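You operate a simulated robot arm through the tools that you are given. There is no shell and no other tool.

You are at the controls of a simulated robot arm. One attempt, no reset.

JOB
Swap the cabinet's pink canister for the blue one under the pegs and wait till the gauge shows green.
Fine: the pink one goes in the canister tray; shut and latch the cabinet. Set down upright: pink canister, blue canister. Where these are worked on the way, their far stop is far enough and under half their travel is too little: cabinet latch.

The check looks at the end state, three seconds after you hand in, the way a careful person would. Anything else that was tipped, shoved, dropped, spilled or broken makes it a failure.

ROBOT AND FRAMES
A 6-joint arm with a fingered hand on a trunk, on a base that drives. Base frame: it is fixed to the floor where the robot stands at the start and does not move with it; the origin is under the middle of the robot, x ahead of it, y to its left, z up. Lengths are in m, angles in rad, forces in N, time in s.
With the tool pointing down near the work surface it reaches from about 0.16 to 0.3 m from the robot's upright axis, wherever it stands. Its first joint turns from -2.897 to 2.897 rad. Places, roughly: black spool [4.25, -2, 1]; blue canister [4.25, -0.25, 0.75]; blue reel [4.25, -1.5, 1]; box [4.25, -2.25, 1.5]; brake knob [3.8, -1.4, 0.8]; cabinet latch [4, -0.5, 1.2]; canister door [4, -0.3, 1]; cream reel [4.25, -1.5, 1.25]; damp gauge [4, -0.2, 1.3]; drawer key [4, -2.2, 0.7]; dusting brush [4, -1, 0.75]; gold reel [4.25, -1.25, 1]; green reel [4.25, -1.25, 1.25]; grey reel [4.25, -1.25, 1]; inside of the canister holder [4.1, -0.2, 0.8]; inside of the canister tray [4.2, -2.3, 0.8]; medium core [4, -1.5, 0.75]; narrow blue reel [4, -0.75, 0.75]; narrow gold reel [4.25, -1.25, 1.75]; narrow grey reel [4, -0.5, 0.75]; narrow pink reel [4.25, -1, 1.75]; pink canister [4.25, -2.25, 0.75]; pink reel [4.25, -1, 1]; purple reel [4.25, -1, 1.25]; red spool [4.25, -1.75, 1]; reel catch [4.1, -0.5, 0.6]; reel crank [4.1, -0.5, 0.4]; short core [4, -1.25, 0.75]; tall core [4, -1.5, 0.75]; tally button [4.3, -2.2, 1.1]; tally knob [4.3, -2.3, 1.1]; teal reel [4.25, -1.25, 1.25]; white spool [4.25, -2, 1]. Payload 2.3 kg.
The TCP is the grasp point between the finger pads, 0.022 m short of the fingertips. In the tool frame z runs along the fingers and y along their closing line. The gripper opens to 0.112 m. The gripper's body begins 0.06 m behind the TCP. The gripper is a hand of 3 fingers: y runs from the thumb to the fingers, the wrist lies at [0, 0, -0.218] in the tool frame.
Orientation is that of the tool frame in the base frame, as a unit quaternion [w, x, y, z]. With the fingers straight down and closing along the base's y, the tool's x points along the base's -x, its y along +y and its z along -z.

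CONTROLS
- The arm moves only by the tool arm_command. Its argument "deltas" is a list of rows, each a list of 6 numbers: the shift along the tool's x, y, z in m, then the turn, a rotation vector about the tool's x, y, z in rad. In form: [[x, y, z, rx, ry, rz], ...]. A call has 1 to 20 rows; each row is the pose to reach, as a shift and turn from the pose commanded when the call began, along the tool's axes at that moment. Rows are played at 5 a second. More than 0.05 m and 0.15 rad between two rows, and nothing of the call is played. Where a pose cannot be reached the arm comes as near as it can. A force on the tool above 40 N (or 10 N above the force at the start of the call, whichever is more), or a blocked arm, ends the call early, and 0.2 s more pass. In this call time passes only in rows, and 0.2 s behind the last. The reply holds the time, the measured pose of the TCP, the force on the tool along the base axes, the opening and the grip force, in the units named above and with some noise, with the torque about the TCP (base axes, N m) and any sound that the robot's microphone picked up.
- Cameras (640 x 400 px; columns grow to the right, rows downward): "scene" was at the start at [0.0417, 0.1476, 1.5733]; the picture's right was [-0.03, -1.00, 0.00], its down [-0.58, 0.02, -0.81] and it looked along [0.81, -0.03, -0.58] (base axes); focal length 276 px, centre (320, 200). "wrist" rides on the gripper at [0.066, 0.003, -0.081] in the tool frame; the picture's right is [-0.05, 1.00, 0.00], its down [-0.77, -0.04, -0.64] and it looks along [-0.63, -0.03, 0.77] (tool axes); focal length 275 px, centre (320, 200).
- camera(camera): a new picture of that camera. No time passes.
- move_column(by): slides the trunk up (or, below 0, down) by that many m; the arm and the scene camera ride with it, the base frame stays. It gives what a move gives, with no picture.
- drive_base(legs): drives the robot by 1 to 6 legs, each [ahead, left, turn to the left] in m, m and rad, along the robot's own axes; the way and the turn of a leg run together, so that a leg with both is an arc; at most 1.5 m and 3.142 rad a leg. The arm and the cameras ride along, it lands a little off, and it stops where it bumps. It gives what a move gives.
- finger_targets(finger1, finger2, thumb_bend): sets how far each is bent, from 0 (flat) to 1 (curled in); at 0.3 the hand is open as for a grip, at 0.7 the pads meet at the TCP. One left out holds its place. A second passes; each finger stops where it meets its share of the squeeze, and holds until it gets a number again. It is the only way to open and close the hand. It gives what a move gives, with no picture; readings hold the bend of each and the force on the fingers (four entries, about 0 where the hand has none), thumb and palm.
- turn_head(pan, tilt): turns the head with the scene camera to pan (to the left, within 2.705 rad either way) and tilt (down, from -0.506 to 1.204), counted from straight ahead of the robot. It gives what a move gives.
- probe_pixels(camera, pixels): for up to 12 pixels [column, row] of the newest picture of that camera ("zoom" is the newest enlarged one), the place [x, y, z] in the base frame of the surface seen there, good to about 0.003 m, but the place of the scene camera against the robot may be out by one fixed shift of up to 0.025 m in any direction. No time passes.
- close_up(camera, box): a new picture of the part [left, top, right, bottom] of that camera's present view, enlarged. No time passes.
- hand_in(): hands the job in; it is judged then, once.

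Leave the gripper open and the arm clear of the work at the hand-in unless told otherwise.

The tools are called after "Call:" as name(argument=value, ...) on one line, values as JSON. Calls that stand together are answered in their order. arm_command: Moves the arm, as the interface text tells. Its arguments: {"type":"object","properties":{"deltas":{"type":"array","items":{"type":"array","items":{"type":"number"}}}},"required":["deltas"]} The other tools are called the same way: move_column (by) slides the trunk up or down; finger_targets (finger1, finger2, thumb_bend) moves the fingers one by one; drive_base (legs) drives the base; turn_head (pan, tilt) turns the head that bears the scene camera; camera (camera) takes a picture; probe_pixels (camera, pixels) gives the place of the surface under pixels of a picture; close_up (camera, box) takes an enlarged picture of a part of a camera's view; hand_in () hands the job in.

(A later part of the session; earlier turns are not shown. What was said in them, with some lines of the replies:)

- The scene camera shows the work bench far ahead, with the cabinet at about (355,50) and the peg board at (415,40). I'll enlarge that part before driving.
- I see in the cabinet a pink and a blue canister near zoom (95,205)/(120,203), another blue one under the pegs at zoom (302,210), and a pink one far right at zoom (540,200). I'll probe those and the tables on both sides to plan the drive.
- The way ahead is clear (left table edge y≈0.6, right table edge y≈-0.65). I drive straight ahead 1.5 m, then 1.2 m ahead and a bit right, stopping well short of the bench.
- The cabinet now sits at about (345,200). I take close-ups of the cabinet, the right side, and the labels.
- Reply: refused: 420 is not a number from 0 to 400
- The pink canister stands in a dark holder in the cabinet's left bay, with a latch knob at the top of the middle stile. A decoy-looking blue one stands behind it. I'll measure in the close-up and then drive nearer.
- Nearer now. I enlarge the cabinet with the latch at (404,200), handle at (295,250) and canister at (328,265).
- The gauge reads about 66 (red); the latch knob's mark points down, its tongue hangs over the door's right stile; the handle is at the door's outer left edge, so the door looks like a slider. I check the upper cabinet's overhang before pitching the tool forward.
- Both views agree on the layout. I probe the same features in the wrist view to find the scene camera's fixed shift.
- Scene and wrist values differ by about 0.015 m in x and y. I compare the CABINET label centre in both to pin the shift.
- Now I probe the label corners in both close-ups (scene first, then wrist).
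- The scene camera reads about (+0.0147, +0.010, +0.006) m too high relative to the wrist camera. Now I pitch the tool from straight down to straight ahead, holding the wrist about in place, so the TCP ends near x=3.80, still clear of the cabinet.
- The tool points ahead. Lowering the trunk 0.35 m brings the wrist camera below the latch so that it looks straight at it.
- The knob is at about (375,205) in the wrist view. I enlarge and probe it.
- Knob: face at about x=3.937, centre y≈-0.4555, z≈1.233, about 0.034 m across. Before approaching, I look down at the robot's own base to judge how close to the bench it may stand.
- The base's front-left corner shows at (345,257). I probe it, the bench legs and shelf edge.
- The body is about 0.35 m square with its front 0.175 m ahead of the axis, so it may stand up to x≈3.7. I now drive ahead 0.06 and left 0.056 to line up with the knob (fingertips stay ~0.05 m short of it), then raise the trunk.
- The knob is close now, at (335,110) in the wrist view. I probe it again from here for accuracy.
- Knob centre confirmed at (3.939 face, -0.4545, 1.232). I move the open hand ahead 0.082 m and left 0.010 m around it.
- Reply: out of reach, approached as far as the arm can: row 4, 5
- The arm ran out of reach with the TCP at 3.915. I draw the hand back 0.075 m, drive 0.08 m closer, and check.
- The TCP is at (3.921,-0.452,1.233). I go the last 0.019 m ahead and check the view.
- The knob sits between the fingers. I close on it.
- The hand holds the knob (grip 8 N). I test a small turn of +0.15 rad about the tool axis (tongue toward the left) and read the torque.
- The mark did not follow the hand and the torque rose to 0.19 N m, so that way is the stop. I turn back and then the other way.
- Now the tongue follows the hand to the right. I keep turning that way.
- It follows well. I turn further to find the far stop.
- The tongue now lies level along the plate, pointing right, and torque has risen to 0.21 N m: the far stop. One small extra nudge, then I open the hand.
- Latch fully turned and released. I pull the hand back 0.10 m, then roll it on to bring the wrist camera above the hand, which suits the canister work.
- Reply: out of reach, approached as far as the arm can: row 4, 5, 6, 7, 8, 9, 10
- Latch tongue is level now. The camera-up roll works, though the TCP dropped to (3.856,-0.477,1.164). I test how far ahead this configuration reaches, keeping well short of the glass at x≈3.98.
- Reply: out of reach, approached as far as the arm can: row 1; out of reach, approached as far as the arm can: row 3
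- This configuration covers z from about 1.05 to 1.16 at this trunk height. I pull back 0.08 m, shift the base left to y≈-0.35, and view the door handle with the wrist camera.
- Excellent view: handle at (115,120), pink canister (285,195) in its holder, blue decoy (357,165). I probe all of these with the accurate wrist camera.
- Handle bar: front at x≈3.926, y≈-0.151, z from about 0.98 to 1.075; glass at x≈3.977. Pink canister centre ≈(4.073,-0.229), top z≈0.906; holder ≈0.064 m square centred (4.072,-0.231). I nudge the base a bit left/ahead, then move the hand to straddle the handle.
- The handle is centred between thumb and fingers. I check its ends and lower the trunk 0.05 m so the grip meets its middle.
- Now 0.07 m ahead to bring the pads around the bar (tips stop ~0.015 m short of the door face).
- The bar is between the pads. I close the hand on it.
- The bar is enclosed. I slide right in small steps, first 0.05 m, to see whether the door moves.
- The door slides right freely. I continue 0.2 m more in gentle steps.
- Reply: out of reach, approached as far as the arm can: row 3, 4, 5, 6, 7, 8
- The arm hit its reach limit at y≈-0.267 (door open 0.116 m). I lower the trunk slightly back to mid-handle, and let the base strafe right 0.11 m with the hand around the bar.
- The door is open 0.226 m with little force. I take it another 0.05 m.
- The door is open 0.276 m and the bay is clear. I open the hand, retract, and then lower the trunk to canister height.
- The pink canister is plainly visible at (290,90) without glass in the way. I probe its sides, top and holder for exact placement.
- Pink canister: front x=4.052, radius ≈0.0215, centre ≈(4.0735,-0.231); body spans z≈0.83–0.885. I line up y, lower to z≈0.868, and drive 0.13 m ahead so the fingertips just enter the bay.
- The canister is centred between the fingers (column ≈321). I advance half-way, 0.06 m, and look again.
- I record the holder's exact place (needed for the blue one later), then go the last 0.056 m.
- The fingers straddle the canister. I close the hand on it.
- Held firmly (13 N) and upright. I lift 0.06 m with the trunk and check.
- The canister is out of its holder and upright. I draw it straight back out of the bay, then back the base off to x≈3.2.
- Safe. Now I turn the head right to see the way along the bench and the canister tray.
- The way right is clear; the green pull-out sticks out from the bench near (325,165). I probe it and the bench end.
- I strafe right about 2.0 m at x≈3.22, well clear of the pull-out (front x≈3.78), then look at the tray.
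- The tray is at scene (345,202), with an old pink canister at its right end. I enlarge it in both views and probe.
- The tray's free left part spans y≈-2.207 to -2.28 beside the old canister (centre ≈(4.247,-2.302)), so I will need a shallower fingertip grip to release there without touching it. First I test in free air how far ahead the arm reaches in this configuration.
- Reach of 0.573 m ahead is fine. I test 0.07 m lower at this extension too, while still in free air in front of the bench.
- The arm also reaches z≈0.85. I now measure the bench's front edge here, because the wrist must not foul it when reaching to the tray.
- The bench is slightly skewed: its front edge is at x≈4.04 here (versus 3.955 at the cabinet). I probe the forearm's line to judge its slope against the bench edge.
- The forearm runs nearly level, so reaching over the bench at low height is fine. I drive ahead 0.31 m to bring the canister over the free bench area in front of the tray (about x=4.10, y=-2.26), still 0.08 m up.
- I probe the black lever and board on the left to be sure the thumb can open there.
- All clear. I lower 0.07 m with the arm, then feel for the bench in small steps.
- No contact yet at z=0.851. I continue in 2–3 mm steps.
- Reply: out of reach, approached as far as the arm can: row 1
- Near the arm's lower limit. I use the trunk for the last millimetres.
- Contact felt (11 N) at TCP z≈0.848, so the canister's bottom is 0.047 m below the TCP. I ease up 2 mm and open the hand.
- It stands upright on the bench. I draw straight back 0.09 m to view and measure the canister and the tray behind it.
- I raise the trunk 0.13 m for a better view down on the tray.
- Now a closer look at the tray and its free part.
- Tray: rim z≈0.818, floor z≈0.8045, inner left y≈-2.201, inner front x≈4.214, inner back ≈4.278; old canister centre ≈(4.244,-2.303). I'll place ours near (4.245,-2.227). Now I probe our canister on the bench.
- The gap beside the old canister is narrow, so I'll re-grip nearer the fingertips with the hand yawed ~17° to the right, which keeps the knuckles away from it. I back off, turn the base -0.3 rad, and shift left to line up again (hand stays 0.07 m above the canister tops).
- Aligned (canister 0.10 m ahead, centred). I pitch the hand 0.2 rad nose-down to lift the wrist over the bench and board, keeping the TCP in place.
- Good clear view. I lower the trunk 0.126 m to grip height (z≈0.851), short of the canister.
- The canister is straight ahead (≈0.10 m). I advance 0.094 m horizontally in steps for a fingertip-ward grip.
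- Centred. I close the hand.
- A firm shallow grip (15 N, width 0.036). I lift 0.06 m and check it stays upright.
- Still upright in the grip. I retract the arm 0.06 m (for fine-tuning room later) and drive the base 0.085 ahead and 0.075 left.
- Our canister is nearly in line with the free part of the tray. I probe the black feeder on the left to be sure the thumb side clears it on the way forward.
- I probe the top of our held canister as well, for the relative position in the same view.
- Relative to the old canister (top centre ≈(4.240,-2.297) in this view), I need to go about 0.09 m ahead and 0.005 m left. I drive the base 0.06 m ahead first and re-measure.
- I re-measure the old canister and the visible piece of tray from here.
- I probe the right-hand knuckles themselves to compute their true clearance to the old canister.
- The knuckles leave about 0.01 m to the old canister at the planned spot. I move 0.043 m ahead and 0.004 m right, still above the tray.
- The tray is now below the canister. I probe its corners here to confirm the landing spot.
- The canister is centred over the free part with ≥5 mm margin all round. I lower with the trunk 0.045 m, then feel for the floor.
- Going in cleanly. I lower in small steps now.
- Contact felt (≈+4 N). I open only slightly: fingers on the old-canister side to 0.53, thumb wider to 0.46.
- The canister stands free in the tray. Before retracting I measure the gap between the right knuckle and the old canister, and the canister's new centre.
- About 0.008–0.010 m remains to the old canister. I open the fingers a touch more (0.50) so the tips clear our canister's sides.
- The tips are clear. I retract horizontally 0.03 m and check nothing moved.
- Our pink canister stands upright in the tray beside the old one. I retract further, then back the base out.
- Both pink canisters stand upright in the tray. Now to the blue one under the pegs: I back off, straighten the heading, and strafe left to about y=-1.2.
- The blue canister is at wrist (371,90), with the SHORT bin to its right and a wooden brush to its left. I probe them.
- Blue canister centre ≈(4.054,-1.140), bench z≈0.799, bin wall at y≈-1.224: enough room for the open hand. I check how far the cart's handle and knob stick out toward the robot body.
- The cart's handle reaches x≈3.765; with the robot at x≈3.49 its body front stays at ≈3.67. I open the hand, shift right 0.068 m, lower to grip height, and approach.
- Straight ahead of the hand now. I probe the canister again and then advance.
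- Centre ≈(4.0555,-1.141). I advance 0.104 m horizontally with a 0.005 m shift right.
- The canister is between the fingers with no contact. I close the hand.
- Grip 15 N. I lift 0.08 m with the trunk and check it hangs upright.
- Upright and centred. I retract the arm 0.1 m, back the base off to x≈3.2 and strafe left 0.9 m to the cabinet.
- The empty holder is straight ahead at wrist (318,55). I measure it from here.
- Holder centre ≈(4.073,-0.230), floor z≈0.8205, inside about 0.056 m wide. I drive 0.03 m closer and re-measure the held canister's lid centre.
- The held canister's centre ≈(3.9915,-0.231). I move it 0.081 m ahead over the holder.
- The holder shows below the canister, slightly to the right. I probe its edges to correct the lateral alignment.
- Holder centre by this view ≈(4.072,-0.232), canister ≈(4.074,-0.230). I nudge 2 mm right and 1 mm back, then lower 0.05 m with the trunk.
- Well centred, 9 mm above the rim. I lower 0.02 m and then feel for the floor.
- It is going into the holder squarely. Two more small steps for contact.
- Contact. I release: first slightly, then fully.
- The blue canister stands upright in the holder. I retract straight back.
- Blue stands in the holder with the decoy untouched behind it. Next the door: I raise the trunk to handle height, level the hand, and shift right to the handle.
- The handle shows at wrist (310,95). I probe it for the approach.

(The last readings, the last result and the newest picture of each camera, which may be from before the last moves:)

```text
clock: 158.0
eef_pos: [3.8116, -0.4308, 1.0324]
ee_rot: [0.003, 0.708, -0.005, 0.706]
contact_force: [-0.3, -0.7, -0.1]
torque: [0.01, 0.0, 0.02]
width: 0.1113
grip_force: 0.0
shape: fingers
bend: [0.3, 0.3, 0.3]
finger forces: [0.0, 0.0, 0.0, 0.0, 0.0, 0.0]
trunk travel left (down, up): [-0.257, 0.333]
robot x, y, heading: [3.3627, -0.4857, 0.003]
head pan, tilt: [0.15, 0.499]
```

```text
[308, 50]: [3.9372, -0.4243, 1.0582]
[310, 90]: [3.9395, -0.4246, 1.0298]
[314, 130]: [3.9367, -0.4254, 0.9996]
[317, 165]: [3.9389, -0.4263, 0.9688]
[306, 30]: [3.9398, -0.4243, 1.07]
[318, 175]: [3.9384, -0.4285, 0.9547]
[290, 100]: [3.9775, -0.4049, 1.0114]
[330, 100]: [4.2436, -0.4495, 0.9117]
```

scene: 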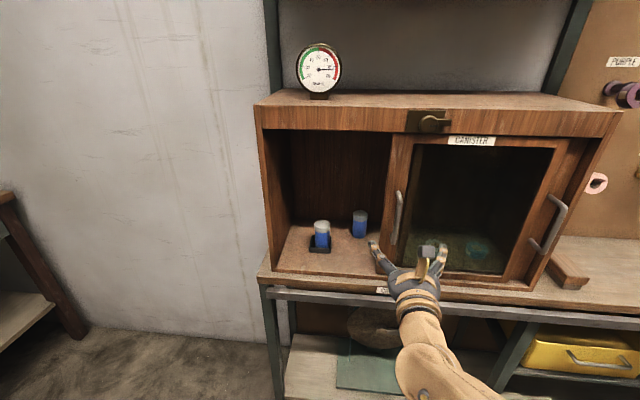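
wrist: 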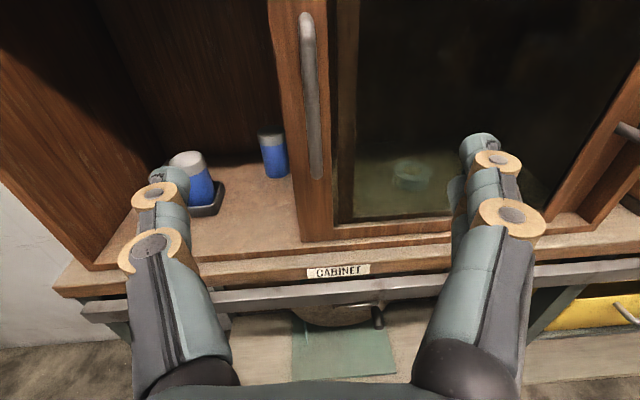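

Handle bar at (3.938 front, -0.4255). I drive 0.06 m ahead, then the arm takes the hand around the bar.

Call:
drive_base(legs=[[0.06, 0.0, 0]])

Call:
camera(camera="wrist")

```text
clock: 159.0
eef_pos: [3.8727, -0.4306, 1.0312]
ee_rot: [0.002, 0.709, -0.005, 0.705]
contact_force: [0.1, 0.1, -0.2]
torque: [0.0, 0.0, 0.0]
width: 0.1113
grip_force: 0.1
shape: fingers
bend: [0.3, 0.3, 0.3]
finger forces: [0.1, 0.0, 0.0, 0.0, 0.1, 0.1]
trunk travel left (down, up): [-0.257, 0.333]
robot x, y, heading: [3.4246, -0.4873, 0.007]
head pan, tilt: [0.15, 0.499]
```

```text
taken
```

wrist: 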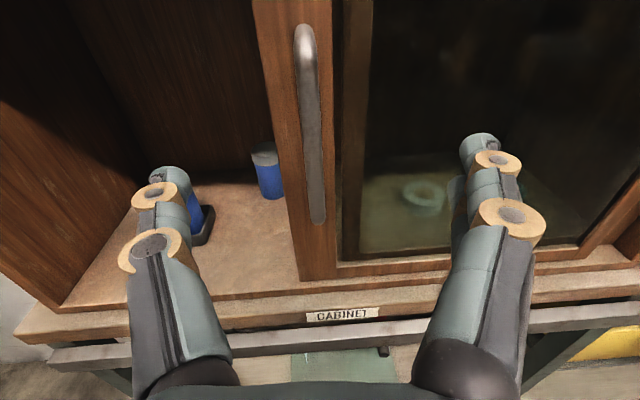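

Call:
arm_command(deltas=[[0, -0.005, 0.02, 0, 0, 0], [0, -0.005, 0.045, 0, 0, 0], [0, -0.005, 0.066, 0, 0, 0]])

Call:
finger_targets(finger1=0.7, finger2=0.7, thumb_bend=0.7)

Call:
camera(camera="wrist")

```text
clock: 159.8
eef_pos: [3.938, -0.4248, 1.032]
ee_rot: [0.002, 0.71, -0.005, 0.705]
contact_force: [-0.5, -0.8, -0.5]
torque: [0.0, -0.02, -0.01]
width: 0.1111
grip_force: 0.1
shape: fingers
bend: [0.3, 0.3, 0.3]
finger forces: [0.0, 0.0, 0.1, 0.1, 0.0, 0.0]
trunk travel left (down, up): [-0.257, 0.333]
robot x, y, heading: [3.4264, -0.49, 0.01]
head pan, tilt: [0.15, 0.499]
```

```text
clock: 160.8
eef_pos: [3.9374, -0.426, 1.0328]
ee_rot: [0.002, 0.709, -0.005, 0.705]
contact_force: [0.8, 0.6, 0.4]
torque: [-0.03, 0.0, -0.02]
width: 0.0054
grip_force: 1.6
shape: fingers
bend: [0.69, 0.69, 0.69]
finger forces: [0.5, 0.5, 0.0, 0.1, 1.6, 0.0]
trunk travel left (down, up): [-0.257, 0.333]
robot x, y, heading: [3.4236, -0.4858, 0.006]
head pan, tilt: [0.15, 0.499]
```

```text
taken
```

wrist: 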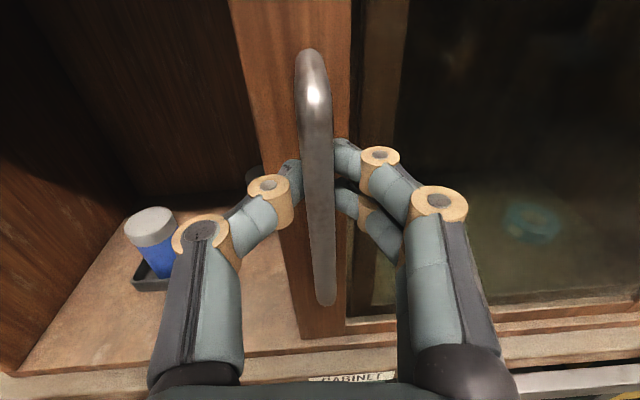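

Holding the handle. I strafe the base left in steps to slide the door shut.

Call:
drive_base(legs=[[-0.005, 0.07, 0]])

Call:
drive_base(legs=[[-0.004, 0.07, 0]])

Call:
camera(camera="wrist")

```text
clock: 161.8
eef_pos: [3.9331, -0.3565, 1.0324]
ee_rot: [0.003, 0.709, -0.006, 0.705]
contact_force: [2.4, 0.3, -0.6]
torque: [0.01, -0.01, -0.03]
width: 0.0065
grip_force: 2.0
shape: fingers
bend: [0.68, 0.68, 0.69]
finger forces: [1.3, 1.2, 0.0, 0.0, 2.3, 0.0]
trunk travel left (down, up): [-0.257, 0.333]
robot x, y, heading: [3.4206, -0.4208, 0.002]
head pan, tilt: [0.15, 0.499]
```

```text
clock: 162.8
eef_pos: [3.9304, -0.286, 1.032]
ee_rot: [0.001, 0.71, -0.005, 0.704]
contact_force: [3.5, 0.3, 0.8]
torque: [0.01, 0.01, 0.01]
width: 0.0073
grip_force: 2.5
shape: fingers
bend: [0.68, 0.68, 0.68]
finger forces: [1.4, 1.2, 0.0, 0.0, 2.7, 0.0]
trunk travel left (down, up): [-0.257, 0.333]
robot x, y, heading: [3.4132, -0.3473, 0.007]
head pan, tilt: [0.15, 0.499]
```

```text
taken
```

wrist: 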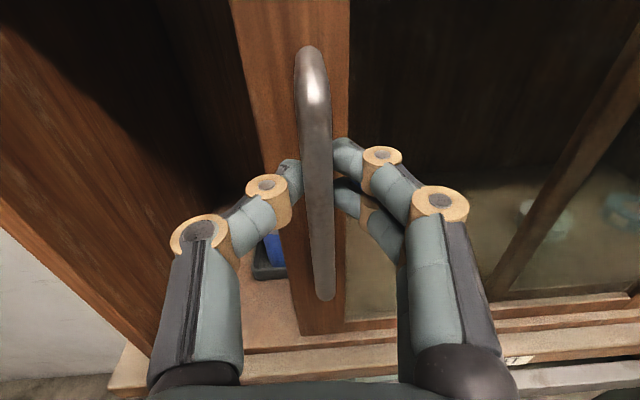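

The door follows easily. One more base step, then the arm finishes gently to the closed stop.

Call:
drive_base(legs=[[-0.003, 0.06, 0]])

Call:
arm_command(deltas=[[0, -0.015, -0.001, 0, 0, 0], [0, -0.03, -0.002, 0, 0, 0], [0, -0.045, -0.002, 0, 0, 0], [0, -0.06, -0.003, 0, 0, 0]])

Call:
camera(camera="wrist")

```text
clock: 163.8
eef_pos: [3.9262, -0.2249, 1.0316]
ee_rot: [0.003, 0.709, -0.006, 0.705]
contact_force: [2.9, 0.8, 0.2]
torque: [-0.01, -0.05, 0.03]
width: 0.0075
grip_force: 2.1
shape: fingers
bend: [0.68, 0.68, 0.68]
finger forces: [1.2, 1.3, 0.1, 0.0, 2.9, 0.1]
trunk travel left (down, up): [-0.257, 0.333]
robot x, y, heading: [3.4092, -0.2868, 0.008]
head pan, tilt: [0.15, 0.499]
```

```text
clock: 164.8
eef_pos: [3.9217, -0.166, 1.0318]
ee_rot: [0.002, 0.71, -0.006, 0.704]
contact_force: [3.3, -1.0, -0.8]
torque: [-0.01, 0.05, -0.02]
width: 0.0075
grip_force: 3.2
shape: fingers
bend: [0.67, 0.67, 0.69]
finger forces: [1.6, 1.5, 0.0, 0.1, 2.4, 0.2]
trunk travel left (down, up): [-0.257, 0.333]
robot x, y, heading: [3.412, -0.2877, 0.002]
head pan, tilt: [0.15, 0.499]
```

```text
taken
```

wrist: 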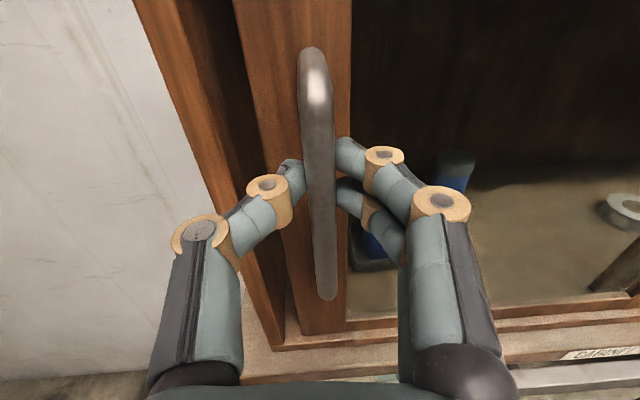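

Nearly shut (TCP y=-0.166, closed was -0.151). I press on gently to the stop.

Call:
arm_command(deltas=[[0, -0.008, -0.001, 0, 0, 0], [0, -0.016, -0.001, 0, 0, 0], [0, -0.021, -0.001, 0, 0, 0]])

Call:
camera(camera="wrist")

Call:
camera(camera="scene")

```text
clock: 165.6
eef_pos: [3.9218, -0.1466, 1.0327]
ee_rot: [0.003, 0.709, -0.007, 0.705]
contact_force: [0.3, -7.6, -1.1]
torque: [0.01, 0.02, -0.05]
width: 0.0083
grip_force: 3.0
shape: fingers
bend: [0.66, 0.66, 0.7]
finger forces: [3.0, 3.2, 0.0, 0.1, 0.3, 0.0]
trunk travel left (down, up): [-0.257, 0.333]
robot x, y, heading: [3.4166, -0.289, 0.007]
head pan, tilt: [0.15, 0.499]
```

```text
taken
```

wrist: 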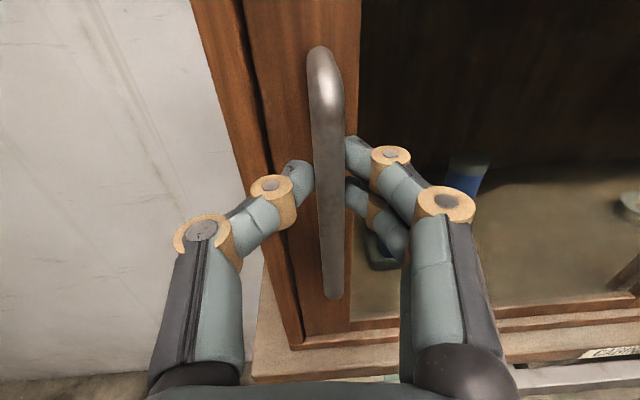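

```text
taken
```

scene: 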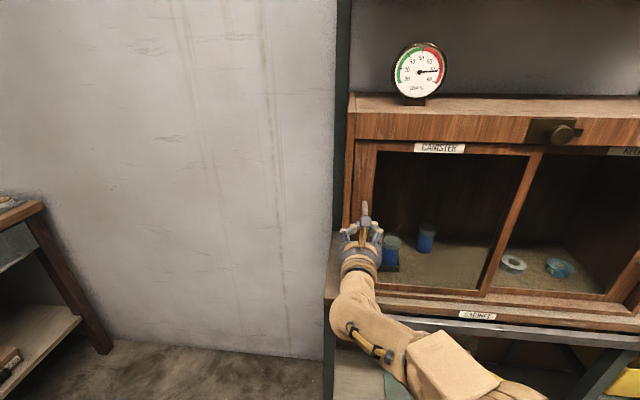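

The force rose to 7.6 N against motion: the door is at its closed stop. I give a slight extra push, then release and back off.

Call:
arm_command(deltas=[[0, -0.005, 0, 0, 0, 0]])

Call:
arm_command(deltas=[[0, 0.008, 0, 0, 0, 0]])

Call:
finger_targets(finger1=0.3, finger2=0.3, thumb_bend=0.3)

Call:
arm_command(deltas=[[0, 0, -0.03, 0, 0, 0], [0, 0, -0.06, 0, 0, 0], [0, 0, -0.08, 0, 0, 0]])

Call:
camera(camera="wrist")

Call:
close_up(camera="scene", box=[330, 30, 640, 330])

```text
clock: 166.0
eef_pos: [3.9218, -0.143, 1.033]
ee_rot: [0.001, 0.71, -0.007, 0.705]
contact_force: [0.8, -11.3, -1.2]
torque: [0.02, 0.04, -0.14]
width: 0.0111
grip_force: 5.1
shape: fingers
bend: [0.64, 0.64, 0.7]
finger forces: [4.5, 4.6, 0.1, 0.1, 0.0, 0.1]
trunk travel left (down, up): [-0.257, 0.333]
robot x, y, heading: [3.4128, -0.2903, 0.003]
head pan, tilt: [0.15, 0.499]
```

```text
clock: 166.4
eef_pos: [3.9221, -0.1478, 1.0329]
ee_rot: [0.002, 0.709, -0.006, 0.705]
contact_force: [2.4, -1.8, 0.4]
torque: [-0.01, -0.01, -0.02]
width: 0.0081
grip_force: 3.0
shape: fingers
bend: [0.66, 0.66, 0.7]
finger forces: [2.4, 2.5, 0.1, 0.0, 1.1, 0.1]
trunk travel left (down, up): [-0.257, 0.333]
robot x, y, heading: [3.4124, -0.286, 0.008]
head pan, tilt: [0.15, 0.499]
```

```text
clock: 167.4
eef_pos: [3.9216, -0.1479, 1.0325]
ee_rot: [0.002, 0.709, -0.004, 0.705]
contact_force: [-1.0, -2.1, 0.3]
torque: [0.03, 0.01, -0.01]
width: 0.1112
grip_force: 0.0
shape: fingers
bend: [0.3, 0.3, 0.3]
finger forces: [0.0, 0.0, 0.0, 0.1, 0.1, 0.0]
trunk travel left (down, up): [-0.257, 0.333]
robot x, y, heading: [3.4104, -0.2873, 0.001]
head pan, tilt: [0.15, 0.499]
```

```text
clock: 168.2
eef_pos: [3.8401, -0.1477, 1.0323]
ee_rot: [0.002, 0.709, -0.005, 0.706]
contact_force: [-0.7, -0.7, 0.2]
torque: [0.01, -0.01, -0.04]
width: 0.1113
grip_force: 0.0
shape: fingers
bend: [0.3, 0.3, 0.3]
finger forces: [0.0, 0.0, 0.1, 0.0, 0.0, 0.0]
trunk travel left (down, up): [-0.257, 0.333]
robot x, y, heading: [3.4101, -0.2856, 0.005]
head pan, tilt: [0.15, 0.499]
```

```text
taken
```

wrist: 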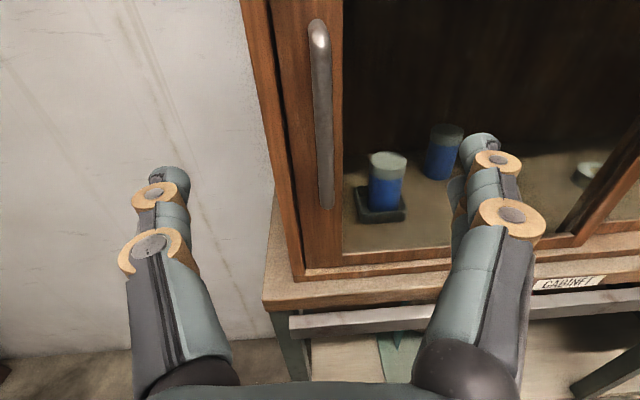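

```text
1.33 times, centred on (485, 180) of scene
```

zoom: 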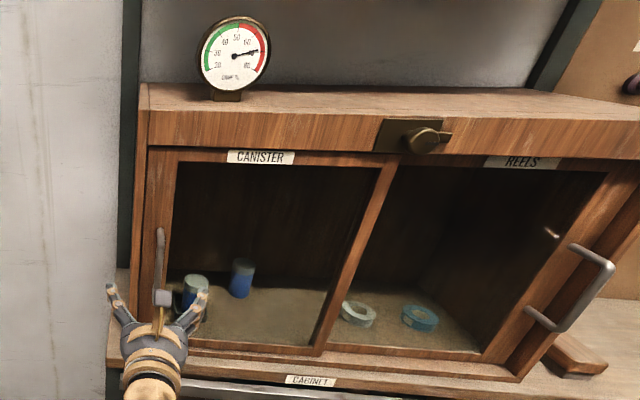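

Door fully shut, both reels and canisters in place; gauge still in red. Now the latch. I bring the arm back in line with the body, shift the base right to the knob (y≈-0.4545), and then in free air raise and roll the hand +90° to the same posture in which I released the knob.

Call:
arm_command(deltas=[[0, 0.025, -0.01, 0, 0, 0], [0, 0.05, -0.02, 0, 0, 0], [0, 0.075, -0.02, 0, 0, 0]])

Call:
drive_base(legs=[[0, -0.228, 0]])

Call:
arm_command(deltas=[[0.0182, 0, 0, 0, 0, 0.143], [0.0364, 0, 0, 0, 0, 0.286], [0.0546, 0, 0, 0, 0, 0.428], [0.0728, 0, 0, 0, 0, 0.571], [0.091, 0, 0, 0, 0, 0.714], [0.1092, 0, 0, 0, 0, 0.857], [0.1274, 0, 0, 0, 0, 1.0], [0.1456, 0, 0, 0, 0, 1.142], [0.1638, 0, 0, 0, 0, 1.285], [0.182, 0, 0, 0, 0, 1.428], [0.2, 0, 0, 0, 0, 1.571]])

Call:
camera(camera="scene")

Call:
camera(camera="wrist")

```text
clock: 169.0
eef_pos: [3.8213, -0.2223, 1.0334]
ee_rot: [0.002, 0.709, -0.005, 0.705]
contact_force: [0.9, 0.1, -0.1]
torque: [-0.06, 0.03, 0.0]
width: 0.1113
grip_force: 0.1
shape: fingers
bend: [0.3, 0.3, 0.3]
finger forces: [0.1, 0.1, 0.0, 0.0, 0.1, 0.0]
trunk travel left (down, up): [-0.257, 0.333]
robot x, y, heading: [3.4167, -0.2883, 0.004]
head pan, tilt: [0.15, 0.499]
```

```text
clock: 170.7
eef_pos: [3.8221, -0.449, 1.0338]
ee_rot: [0.001, 0.709, -0.003, 0.705]
contact_force: [-0.3, -0.7, 0.1]
torque: [0.02, -0.01, -0.02]
width: 0.1113
grip_force: 0.0
shape: fingers
bend: [0.3, 0.3, 0.3]
finger forces: [0.0, 0.0, 0.0, 0.0, 0.0, 0.0]
trunk travel left (down, up): [-0.257, 0.333]
robot x, y, heading: [3.4131, -0.5144, 0.004]
head pan, tilt: [0.15, 0.499]
```

```text
clock: 173.1
eef_pos: [3.8217, -0.4503, 1.2333]
ee_rot: [0.498, -0.498, 0.505, -0.499]
contact_force: [-0.6, -0.2, -0.8]
torque: [0.01, -0.02, 0.03]
width: 0.1116
grip_force: 0.1
shape: fingers
bend: [0.3, 0.3, 0.3]
finger forces: [0.0, 0.1, 0.1, 0.0, 0.0, 0.1]
trunk travel left (down, up): [-0.257, 0.333]
robot x, y, heading: [3.414, -0.5184, 0.006]
head pan, tilt: [0.15, 0.499]
```

```text
taken
```

scene: 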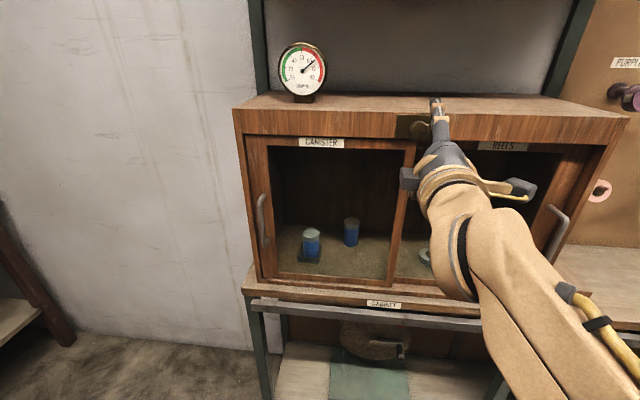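

```text
taken
```

wrist: 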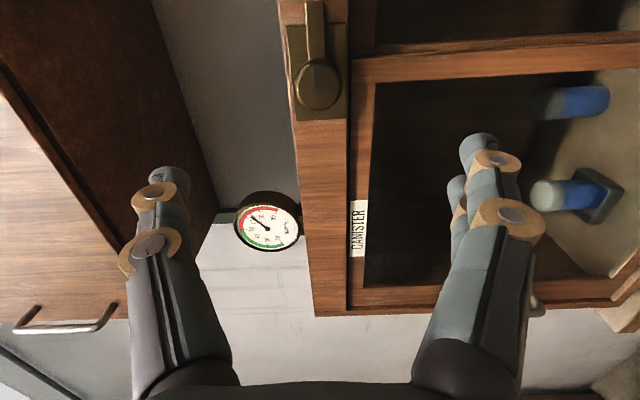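

The hand is at the knob's height with thumb up and fingers down; the gauge needle has begun to fall. I probe the knob (318,85) and the level tongue.

Call:
probe_pixels(camera="wrist", pixels=[[318, 85], [318, 70], [318, 100], [302, 85], [334, 85], [315, 20], [300, 40]])

Call:
close_up(camera="wrist", box=[260, 0, 380, 130])

```text
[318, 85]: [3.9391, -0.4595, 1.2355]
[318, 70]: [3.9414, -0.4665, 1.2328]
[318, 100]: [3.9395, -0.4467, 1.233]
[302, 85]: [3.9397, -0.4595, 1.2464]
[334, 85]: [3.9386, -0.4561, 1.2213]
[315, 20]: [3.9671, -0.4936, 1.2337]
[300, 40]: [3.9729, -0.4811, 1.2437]
```

```text
3.08 times, centred on (320, 65) of wrist
```

zoom: 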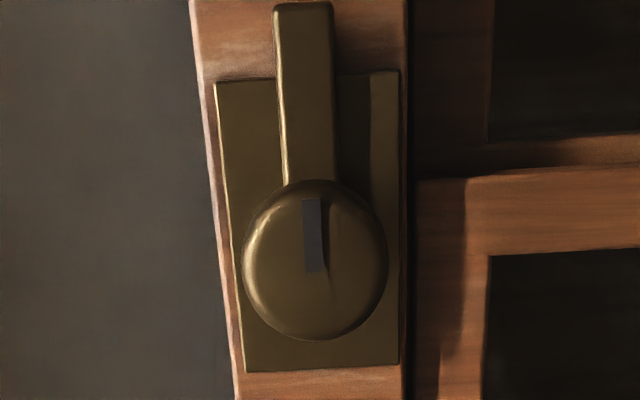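

Knob centre ≈(3.939,-0.4555,1.2335). I advance 0.118 m to bring the pads around it.

Call:
arm_command(deltas=[[0.005, 0, 0.03, 0, 0, 0], [0.005, 0, 0.06, 0, 0, 0], [0.005, 0, 0.09, 0, 0, 0], [0.005, 0, 0.118, 0, 0, 0]])

Call:
camera(camera="wrist")

```text
clock: 174.1
eef_pos: [3.9427, -0.4557, 1.2334]
ee_rot: [0.497, -0.499, 0.505, -0.499]
contact_force: [-0.3, 1.1, -0.1]
torque: [0.01, 0.0, 0.03]
width: 0.1112
grip_force: 0.0
shape: fingers
bend: [0.3, 0.3, 0.3]
finger forces: [0.0, 0.1, 0.0, 0.0, 0.1, 0.0]
trunk travel left (down, up): [-0.257, 0.333]
robot x, y, heading: [3.4151, -0.517, 0.014]
head pan, tilt: [0.15, 0.499]
```

```text
taken
```

wrist: 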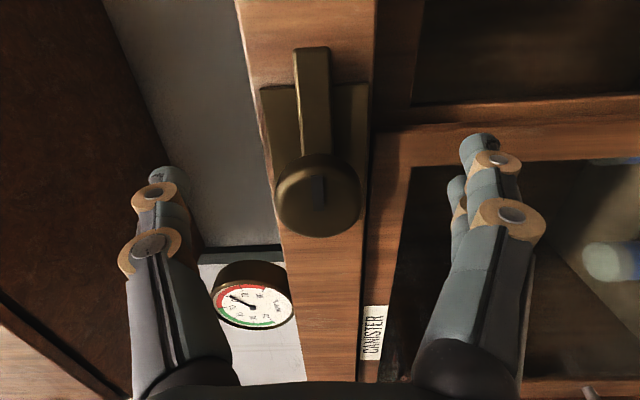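

The knob is between thumb and fingers. I close.

Call:
finger_targets(finger1=0.7, finger2=0.7, thumb_bend=0.7)

Call:
close_up(camera="wrist", box=[220, 40, 420, 250])

```text
clock: 175.1
eef_pos: [3.9415, -0.4576, 1.2335]
ee_rot: [0.498, -0.498, 0.504, -0.5]
contact_force: [4.7, 0.4, 6.3]
torque: [0.01, -0.02, 0.03]
width: 0.0159
grip_force: 7.4
shape: fingers
bend: [0.67, 0.67, 0.65]
finger forces: [2.1, 2.7, 0.0, 0.1, 10.3, 0.1]
trunk travel left (down, up): [-0.257, 0.333]
robot x, y, heading: [3.4136, -0.5161, 0.013]
head pan, tilt: [0.15, 0.499]
```

```text
1.90 times, centred on (320, 145) of wrist
```

zoom: 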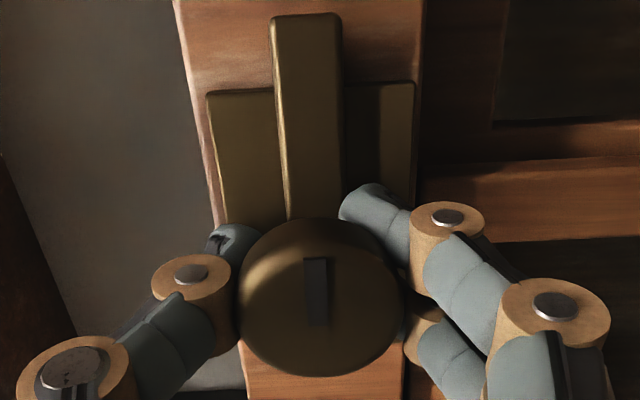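

The knob is gripped. I turn it back +: first 0.6 rad, watching that the tongue follows.

Call:
arm_command(deltas=[[0, 0, 0, 0, 0, 0.12], [0, 0, 0, 0, 0, 0.24], [0, 0, 0, 0, 0, 0.36], [0, 0, 0, 0, 0, 0.48], [0, 0, 0, 0, 0, 0.6]])

Call:
close_up(camera="wrist", box=[220, 40, 420, 250])

```text
clock: 176.3
eef_pos: [3.9442, -0.4568, 1.2326]
ee_rot: [0.623, -0.326, 0.63, -0.328]
contact_force: [5.7, -1.5, 5.0]
torque: [0.0, 0.04, 0.06]
width: 0.0161
grip_force: 7.2
shape: fingers
bend: [0.67, 0.67, 0.65]
finger forces: [1.7, 2.5, 0.0, 0.0, 10.2, 0.0]
trunk travel left (down, up): [-0.257, 0.333]
robot x, y, heading: [3.4189, -0.5185, 0.011]
head pan, tilt: [0.15, 0.499]
```

```text
1.90 times, centred on (320, 145) of wrist
```

zoom: 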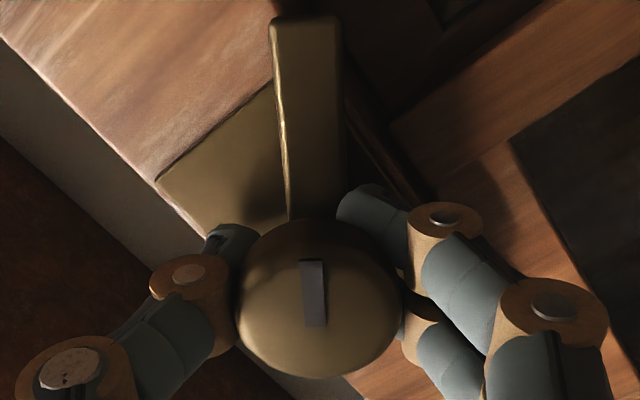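

The tongue follows. I continue to the stop.

Call:
arm_command(deltas=[[0, 0, 0, 0, 0, 0.12], [0, 0, 0, 0, 0, 0.24], [0, 0, 0, 0, 0, 0.36], [0, 0, 0, 0, 0, 0.48], [0, 0, 0, 0, 0, 0.6], [0, 0, 0, 0, 0, 0.72], [0, 0, 0, 0, 0, 0.84], [0, 0, 0, 0, 0, 0.95]])

Call:
close_up(camera="wrist", box=[220, 40, 420, 250])

```text
clock: 178.1
eef_pos: [3.9442, -0.4561, 1.2314]
ee_rot: [0.704, -0.002, 0.71, -0.008]
contact_force: [6.5, -1.5, 3.6]
torque: [0.0, -0.03, 0.11]
width: 0.0148
grip_force: 6.8
shape: fingers
bend: [0.68, 0.67, 0.65]
finger forces: [1.8, 3.6, 0.0, 0.0, 8.4, 0.0]
trunk travel left (down, up): [-0.257, 0.333]
robot x, y, heading: [3.4121, -0.5135, 0.006]
head pan, tilt: [0.15, 0.499]
```

```text
1.90 times, centred on (320, 145) of wrist
```

zoom: 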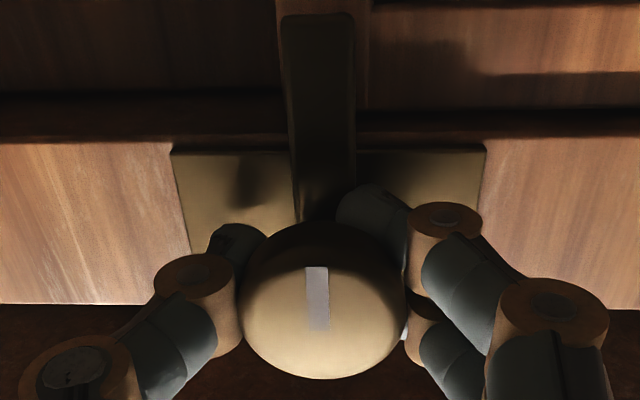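

The tongue points down again. I press a little further to meet the stop.

Call:
arm_command(deltas=[[0, 0, 0, 0, 0, 0.08], [0, 0, 0, 0, 0, 0.15]])

Call:
close_up(camera="wrist", box=[220, 40, 420, 250])

```text
clock: 178.7
eef_pos: [3.9433, -0.4554, 1.2313]
ee_rot: [0.703, 0.05, 0.708, 0.046]
contact_force: [6.1, -1.5, 2.0]
torque: [-0.17, -0.01, 0.0]
width: 0.0143
grip_force: 7.0
shape: fingers
bend: [0.68, 0.66, 0.66]
finger forces: [2.9, 3.4, 0.0, 0.0, 7.8, 0.1]
trunk travel left (down, up): [-0.257, 0.333]
robot x, y, heading: [3.4132, -0.5156, 0.008]
head pan, tilt: [0.15, 0.499]
```

```text
1.90 times, centred on (320, 145) of wrist
```

zoom: 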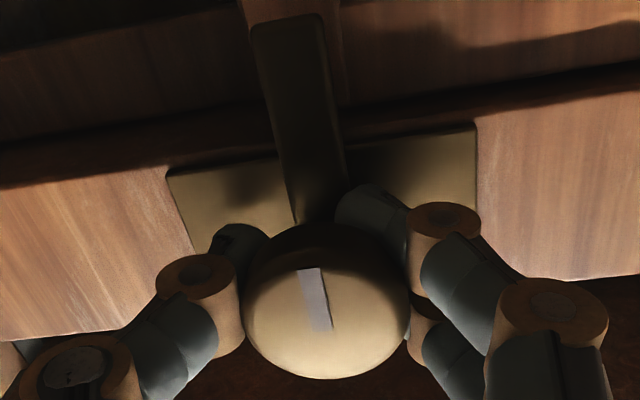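

Torque of 0.17 N m at the stop, tongue straight down over the door stile: latched. I release and draw the hand back.

Call:
finger_targets(finger1=0.3, finger2=0.3, thumb_bend=0.3)

Call:
arm_command(deltas=[[0, 0, -0.03, 0, 0, 0], [0, 0, -0.06, 0, 0, 0], [0, 0, -0.1, 0, 0, 0]])

Call:
drive_base(legs=[[-0.4, 0, 0]])

Call:
camera(camera="scene")

Call:
close_up(camera="scene", box=[270, 40, 470, 200])

```text
clock: 179.7
eef_pos: [3.9419, -0.4547, 1.2327]
ee_rot: [0.704, 0.051, 0.707, 0.044]
contact_force: [0.6, -0.2, 0.8]
torque: [-0.06, 0.01, 0.02]
width: 0.1113
grip_force: 0.1
shape: fingers
bend: [0.3, 0.3, 0.3]
finger forces: [0.0, 0.0, 0.0, 0.1, 0.0, 0.0]
trunk travel left (down, up): [-0.257, 0.333]
robot x, y, heading: [3.4132, -0.5172, 0.004]
head pan, tilt: [0.15, 0.499]
```

```text
clock: 180.5
eef_pos: [3.8402, -0.454, 1.2349]
ee_rot: [0.704, 0.05, 0.707, 0.045]
contact_force: [0.1, -0.4, 0.5]
torque: [0.04, 0.0, 0.02]
width: 0.1112
grip_force: 0.0
shape: fingers
bend: [0.3, 0.3, 0.3]
finger forces: [0.0, 0.1, 0.0, 0.0, 0.0, 0.0]
trunk travel left (down, up): [-0.257, 0.333]
robot x, y, heading: [3.4115, -0.5144, 0.012]
head pan, tilt: [0.15, 0.499]
```

```text
clock: 183.0
eef_pos: [3.4424, -0.4579, 1.2345]
ee_rot: [0.704, 0.048, 0.707, 0.045]
contact_force: [0.1, 0.5, -0.1]
torque: [-0.03, -0.02, 0.0]
width: 0.1112
grip_force: 0.2
shape: fingers
bend: [0.3, 0.3, 0.3]
finger forces: [0.1, 0.0, 0.0, 0.0, 0.0, 0.0]
trunk travel left (down, up): [-0.257, 0.333]
robot x, y, heading: [3.0119, -0.5226, 0.006]
head pan, tilt: [0.15, 0.499]
```

```text
taken
```

scene: 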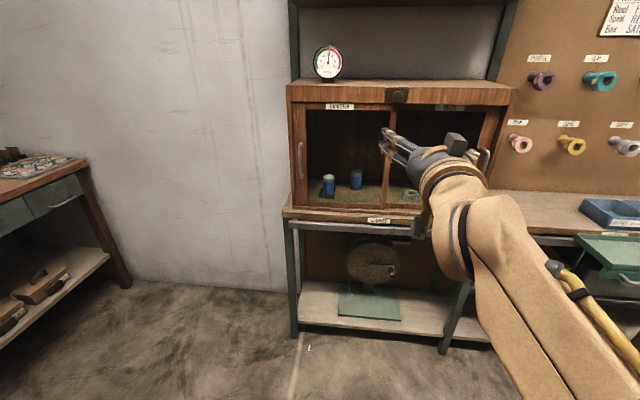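

```text
2.50 times, centred on (370, 120) of scene
```

zoom: 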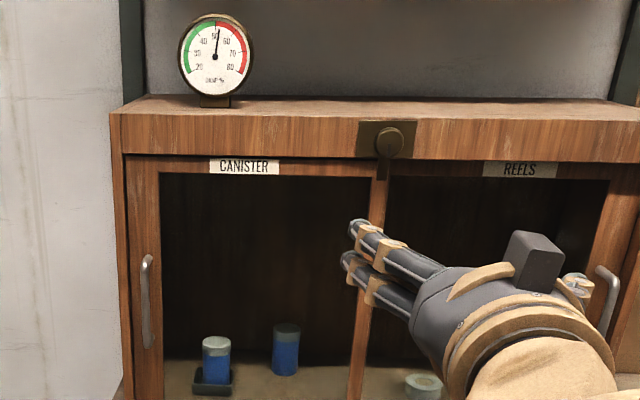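

Latched (tongue down), blue in the holder, needle falling toward 50. I wait with the arm still and re-read the gauge.

Call:
arm_command(deltas=[[0, 0, 0, 0, 0, 0], [0, 0, 0, 0, 0, 0], [0, 0, 0, 0, 0, 0], [0, 0, 0, 0, 0, 0], [0, 0, 0, 0, 0, 0], [0, 0, 0, 0, 0, 0], [0, 0, 0, 0, 0, 0], [0, 0, 0, 0, 0, 0], [0, 0, 0, 0, 0, 0], [0, 0, 0, 0, 0, 0], [0, 0, 0, 0, 0, 0], [0, 0, 0, 0, 0, 0], [0, 0, 0, 0, 0, 0], [0, 0, 0, 0, 0, 0], [0, 0, 0, 0, 0, 0], [0, 0, 0, 0, 0, 0], [0, 0, 0, 0, 0, 0], [0, 0, 0, 0, 0, 0], [0, 0, 0, 0, 0, 0], [0, 0, 0, 0, 0, 0]])

Call:
close_up(camera="scene", box=[300, 40, 360, 90])

Call:
close_up(camera="scene", box=[285, 90, 425, 225])

```text
clock: 187.2
eef_pos: [3.4417, -0.4572, 1.2349]
ee_rot: [0.703, 0.05, 0.707, 0.045]
contact_force: [-0.3, -0.1, 0.4]
torque: [-0.02, 0.0, 0.05]
width: 0.1111
grip_force: 0.0
shape: fingers
bend: [0.3, 0.3, 0.3]
finger forces: [0.1, 0.0, 0.0, 0.1, 0.0, 0.0]
trunk travel left (down, up): [-0.257, 0.333]
robot x, y, heading: [3.0168, -0.5237, 0.011]
head pan, tilt: [0.15, 0.499]
```

```text
8.00 times, centred on (330, 65) of scene
```

zoom: 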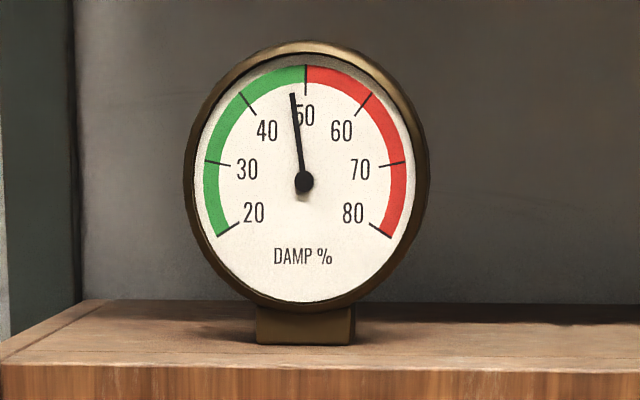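

```text
2.96 times, centred on (355, 158) of scene
```

zoom: 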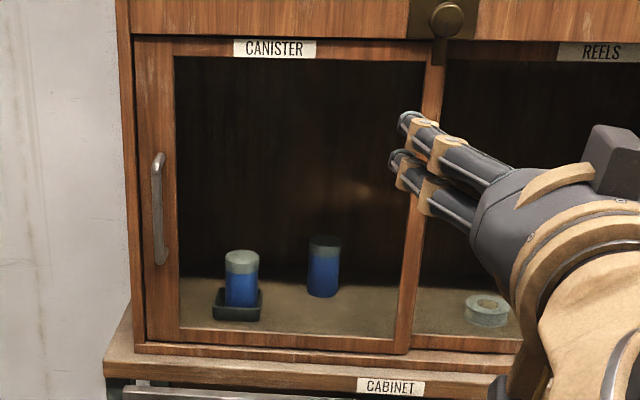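

The needle reads about 48, in the green. I wait longer for margin and meanwhile look over the whole bench and the tray.

Call:
turn_head(pan=-0.75, tilt=0.35)

Call:
camera(camera="scene")

Call:
close_up(camera="scene", box=[150, 80, 480, 280])

```text
clock: 188.4
eef_pos: [3.4409, -0.4576, 1.235]
ee_rot: [0.704, 0.05, 0.707, 0.045]
contact_force: [-0.8, 0.0, 0.7]
torque: [-0.02, 0.02, 0.03]
width: 0.1113
grip_force: 0.1
shape: fingers
bend: [0.3, 0.3, 0.3]
finger forces: [0.0, 0.0, 0.1, 0.1, 0.0, 0.1]
trunk travel left (down, up): [-0.257, 0.333]
robot x, y, heading: [3.0148, -0.5199, 0.007]
head pan, tilt: [-0.75, 0.351]
```

```text
taken
```

scene: 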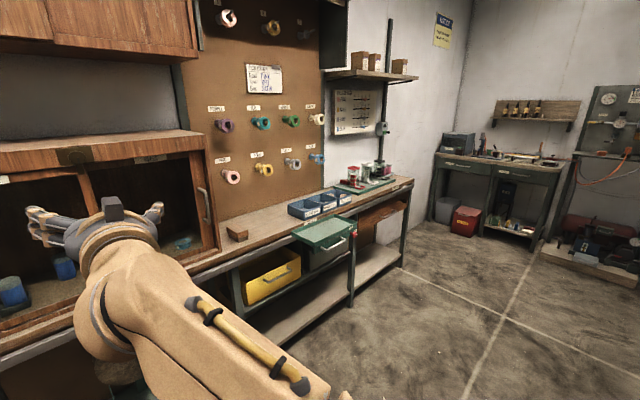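

```text
1.94 times, centred on (315, 180) of scene
```

zoom: 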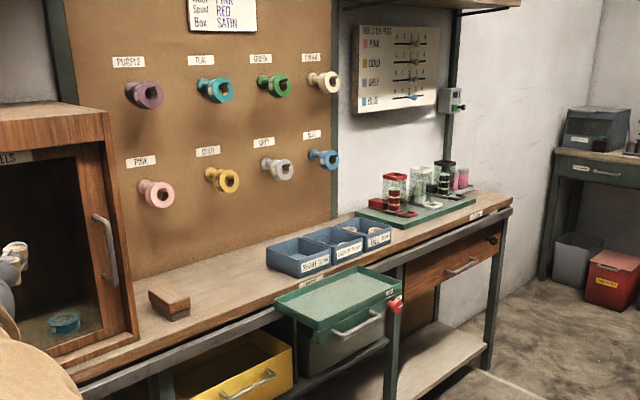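

Call:
close_up(camera="scene", box=[340, 150, 420, 200])

Call:
arm_command(deltas=[[0, 0, 0, 0, 0, 0], [0, 0, 0, 0, 0, 0], [0, 0, 0, 0, 0, 0], [0, 0, 0, 0, 0, 0], [0, 0, 0, 0, 0, 0], [0, 0, 0, 0, 0, 0], [0, 0, 0, 0, 0, 0], [0, 0, 0, 0, 0, 0], [0, 0, 0, 0, 0, 0], [0, 0, 0, 0, 0, 0], [0, 0, 0, 0, 0, 0], [0, 0, 0, 0, 0, 0], [0, 0, 0, 0, 0, 0], [0, 0, 0, 0, 0, 0], [0, 0, 0, 0, 0, 0], [0, 0, 0, 0, 0, 0], [0, 0, 0, 0, 0, 0], [0, 0, 0, 0, 0, 0], [0, 0, 0, 0, 0, 0], [0, 0, 0, 0, 0, 0]])

Call:
turn_head(pan=0.15, tilt=0.4)

Call:
camera(camera="scene")

Call:
close_up(camera="scene", box=[280, 60, 460, 190])

```text
8.00 times, centred on (380, 175) of scene
```

zoom: 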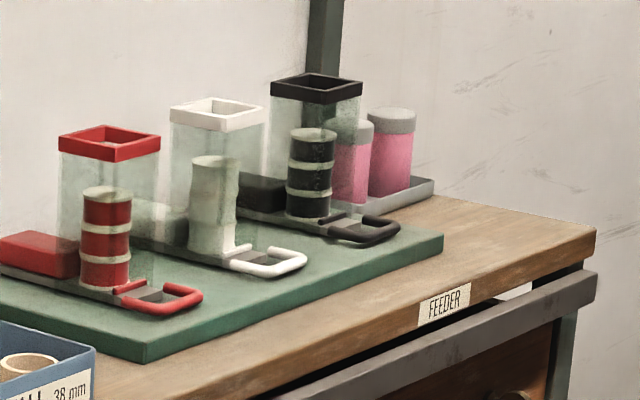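

```text
clock: 192.6
eef_pos: [3.442, -0.4583, 1.2339]
ee_rot: [0.704, 0.049, 0.707, 0.046]
contact_force: [0.7, 0.5, -0.2]
torque: [0.0, 0.02, 0.01]
width: 0.1113
grip_force: 0.1
shape: fingers
bend: [0.3, 0.3, 0.3]
finger forces: [0.0, 0.0, 0.0, 0.0, 0.0, 0.1]
trunk travel left (down, up): [-0.257, 0.333]
robot x, y, heading: [3.0127, -0.5175, 0.007]
head pan, tilt: [-0.75, 0.351]
```

```text
clock: 193.8
eef_pos: [3.4415, -0.4572, 1.2342]
ee_rot: [0.704, 0.05, 0.708, 0.044]
contact_force: [0.1, -0.8, 0.2]
torque: [0.0, -0.01, -0.01]
width: 0.1112
grip_force: 0.1
shape: fingers
bend: [0.3, 0.3, 0.3]
finger forces: [0.0, 0.1, 0.1, 0.0, 0.2, 0.1]
trunk travel left (down, up): [-0.257, 0.333]
robot x, y, heading: [3.0129, -0.5171, 0.006]
head pan, tilt: [0.15, 0.4]
```

```text
taken
```

scene: 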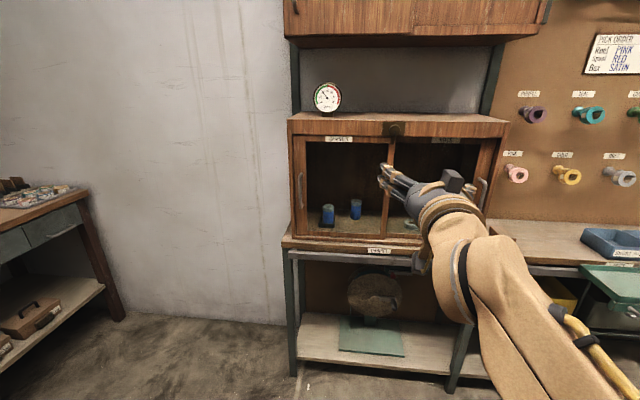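

```text
3.08 times, centred on (370, 125) of scene
```

zoom: 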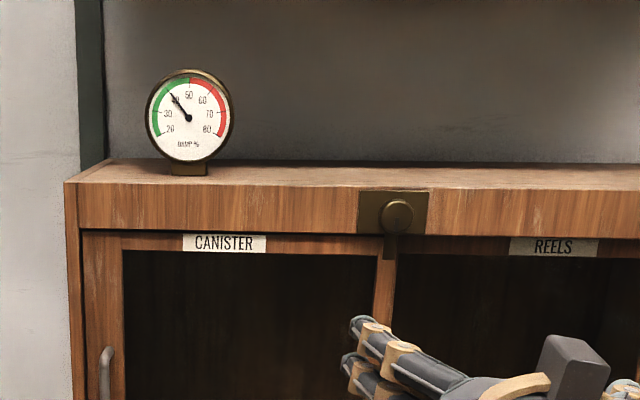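

The gauge now shows about 40, well into the green. The blue canister is in the holder and the pink one stands in the tray. The door is shut and the latch is fully turned. The hand is open and about 0.5 m clear, so I hand in.

Call:
hand_in()

```text
The job is handed in.
```

The swap is done and handed in; I haven't been told how it was judged.

- **Pink canister:** the cabinet's pink one stands upright in the canister tray, beside the pink one that was already there. On the way I set it down once on the free bench in front of the tray to re-grip it. The tray gap was too narrow for the first grip.
- **Blue canister:** the one from under the pegs stands upright in the cabinet's holder. The other blue canister, already in the cabinet, was not touched.
- **Cabinet:** the door is shut against its stop. The latch is turned fully back, with its tongue down over the door.
- **Gauge:** it fell from the red into the green and read about 40 just before I handed in.

I saw nothing else moved, tipped or dropped. At hand-in the hand was open and about half a metre clear of the cabinet.
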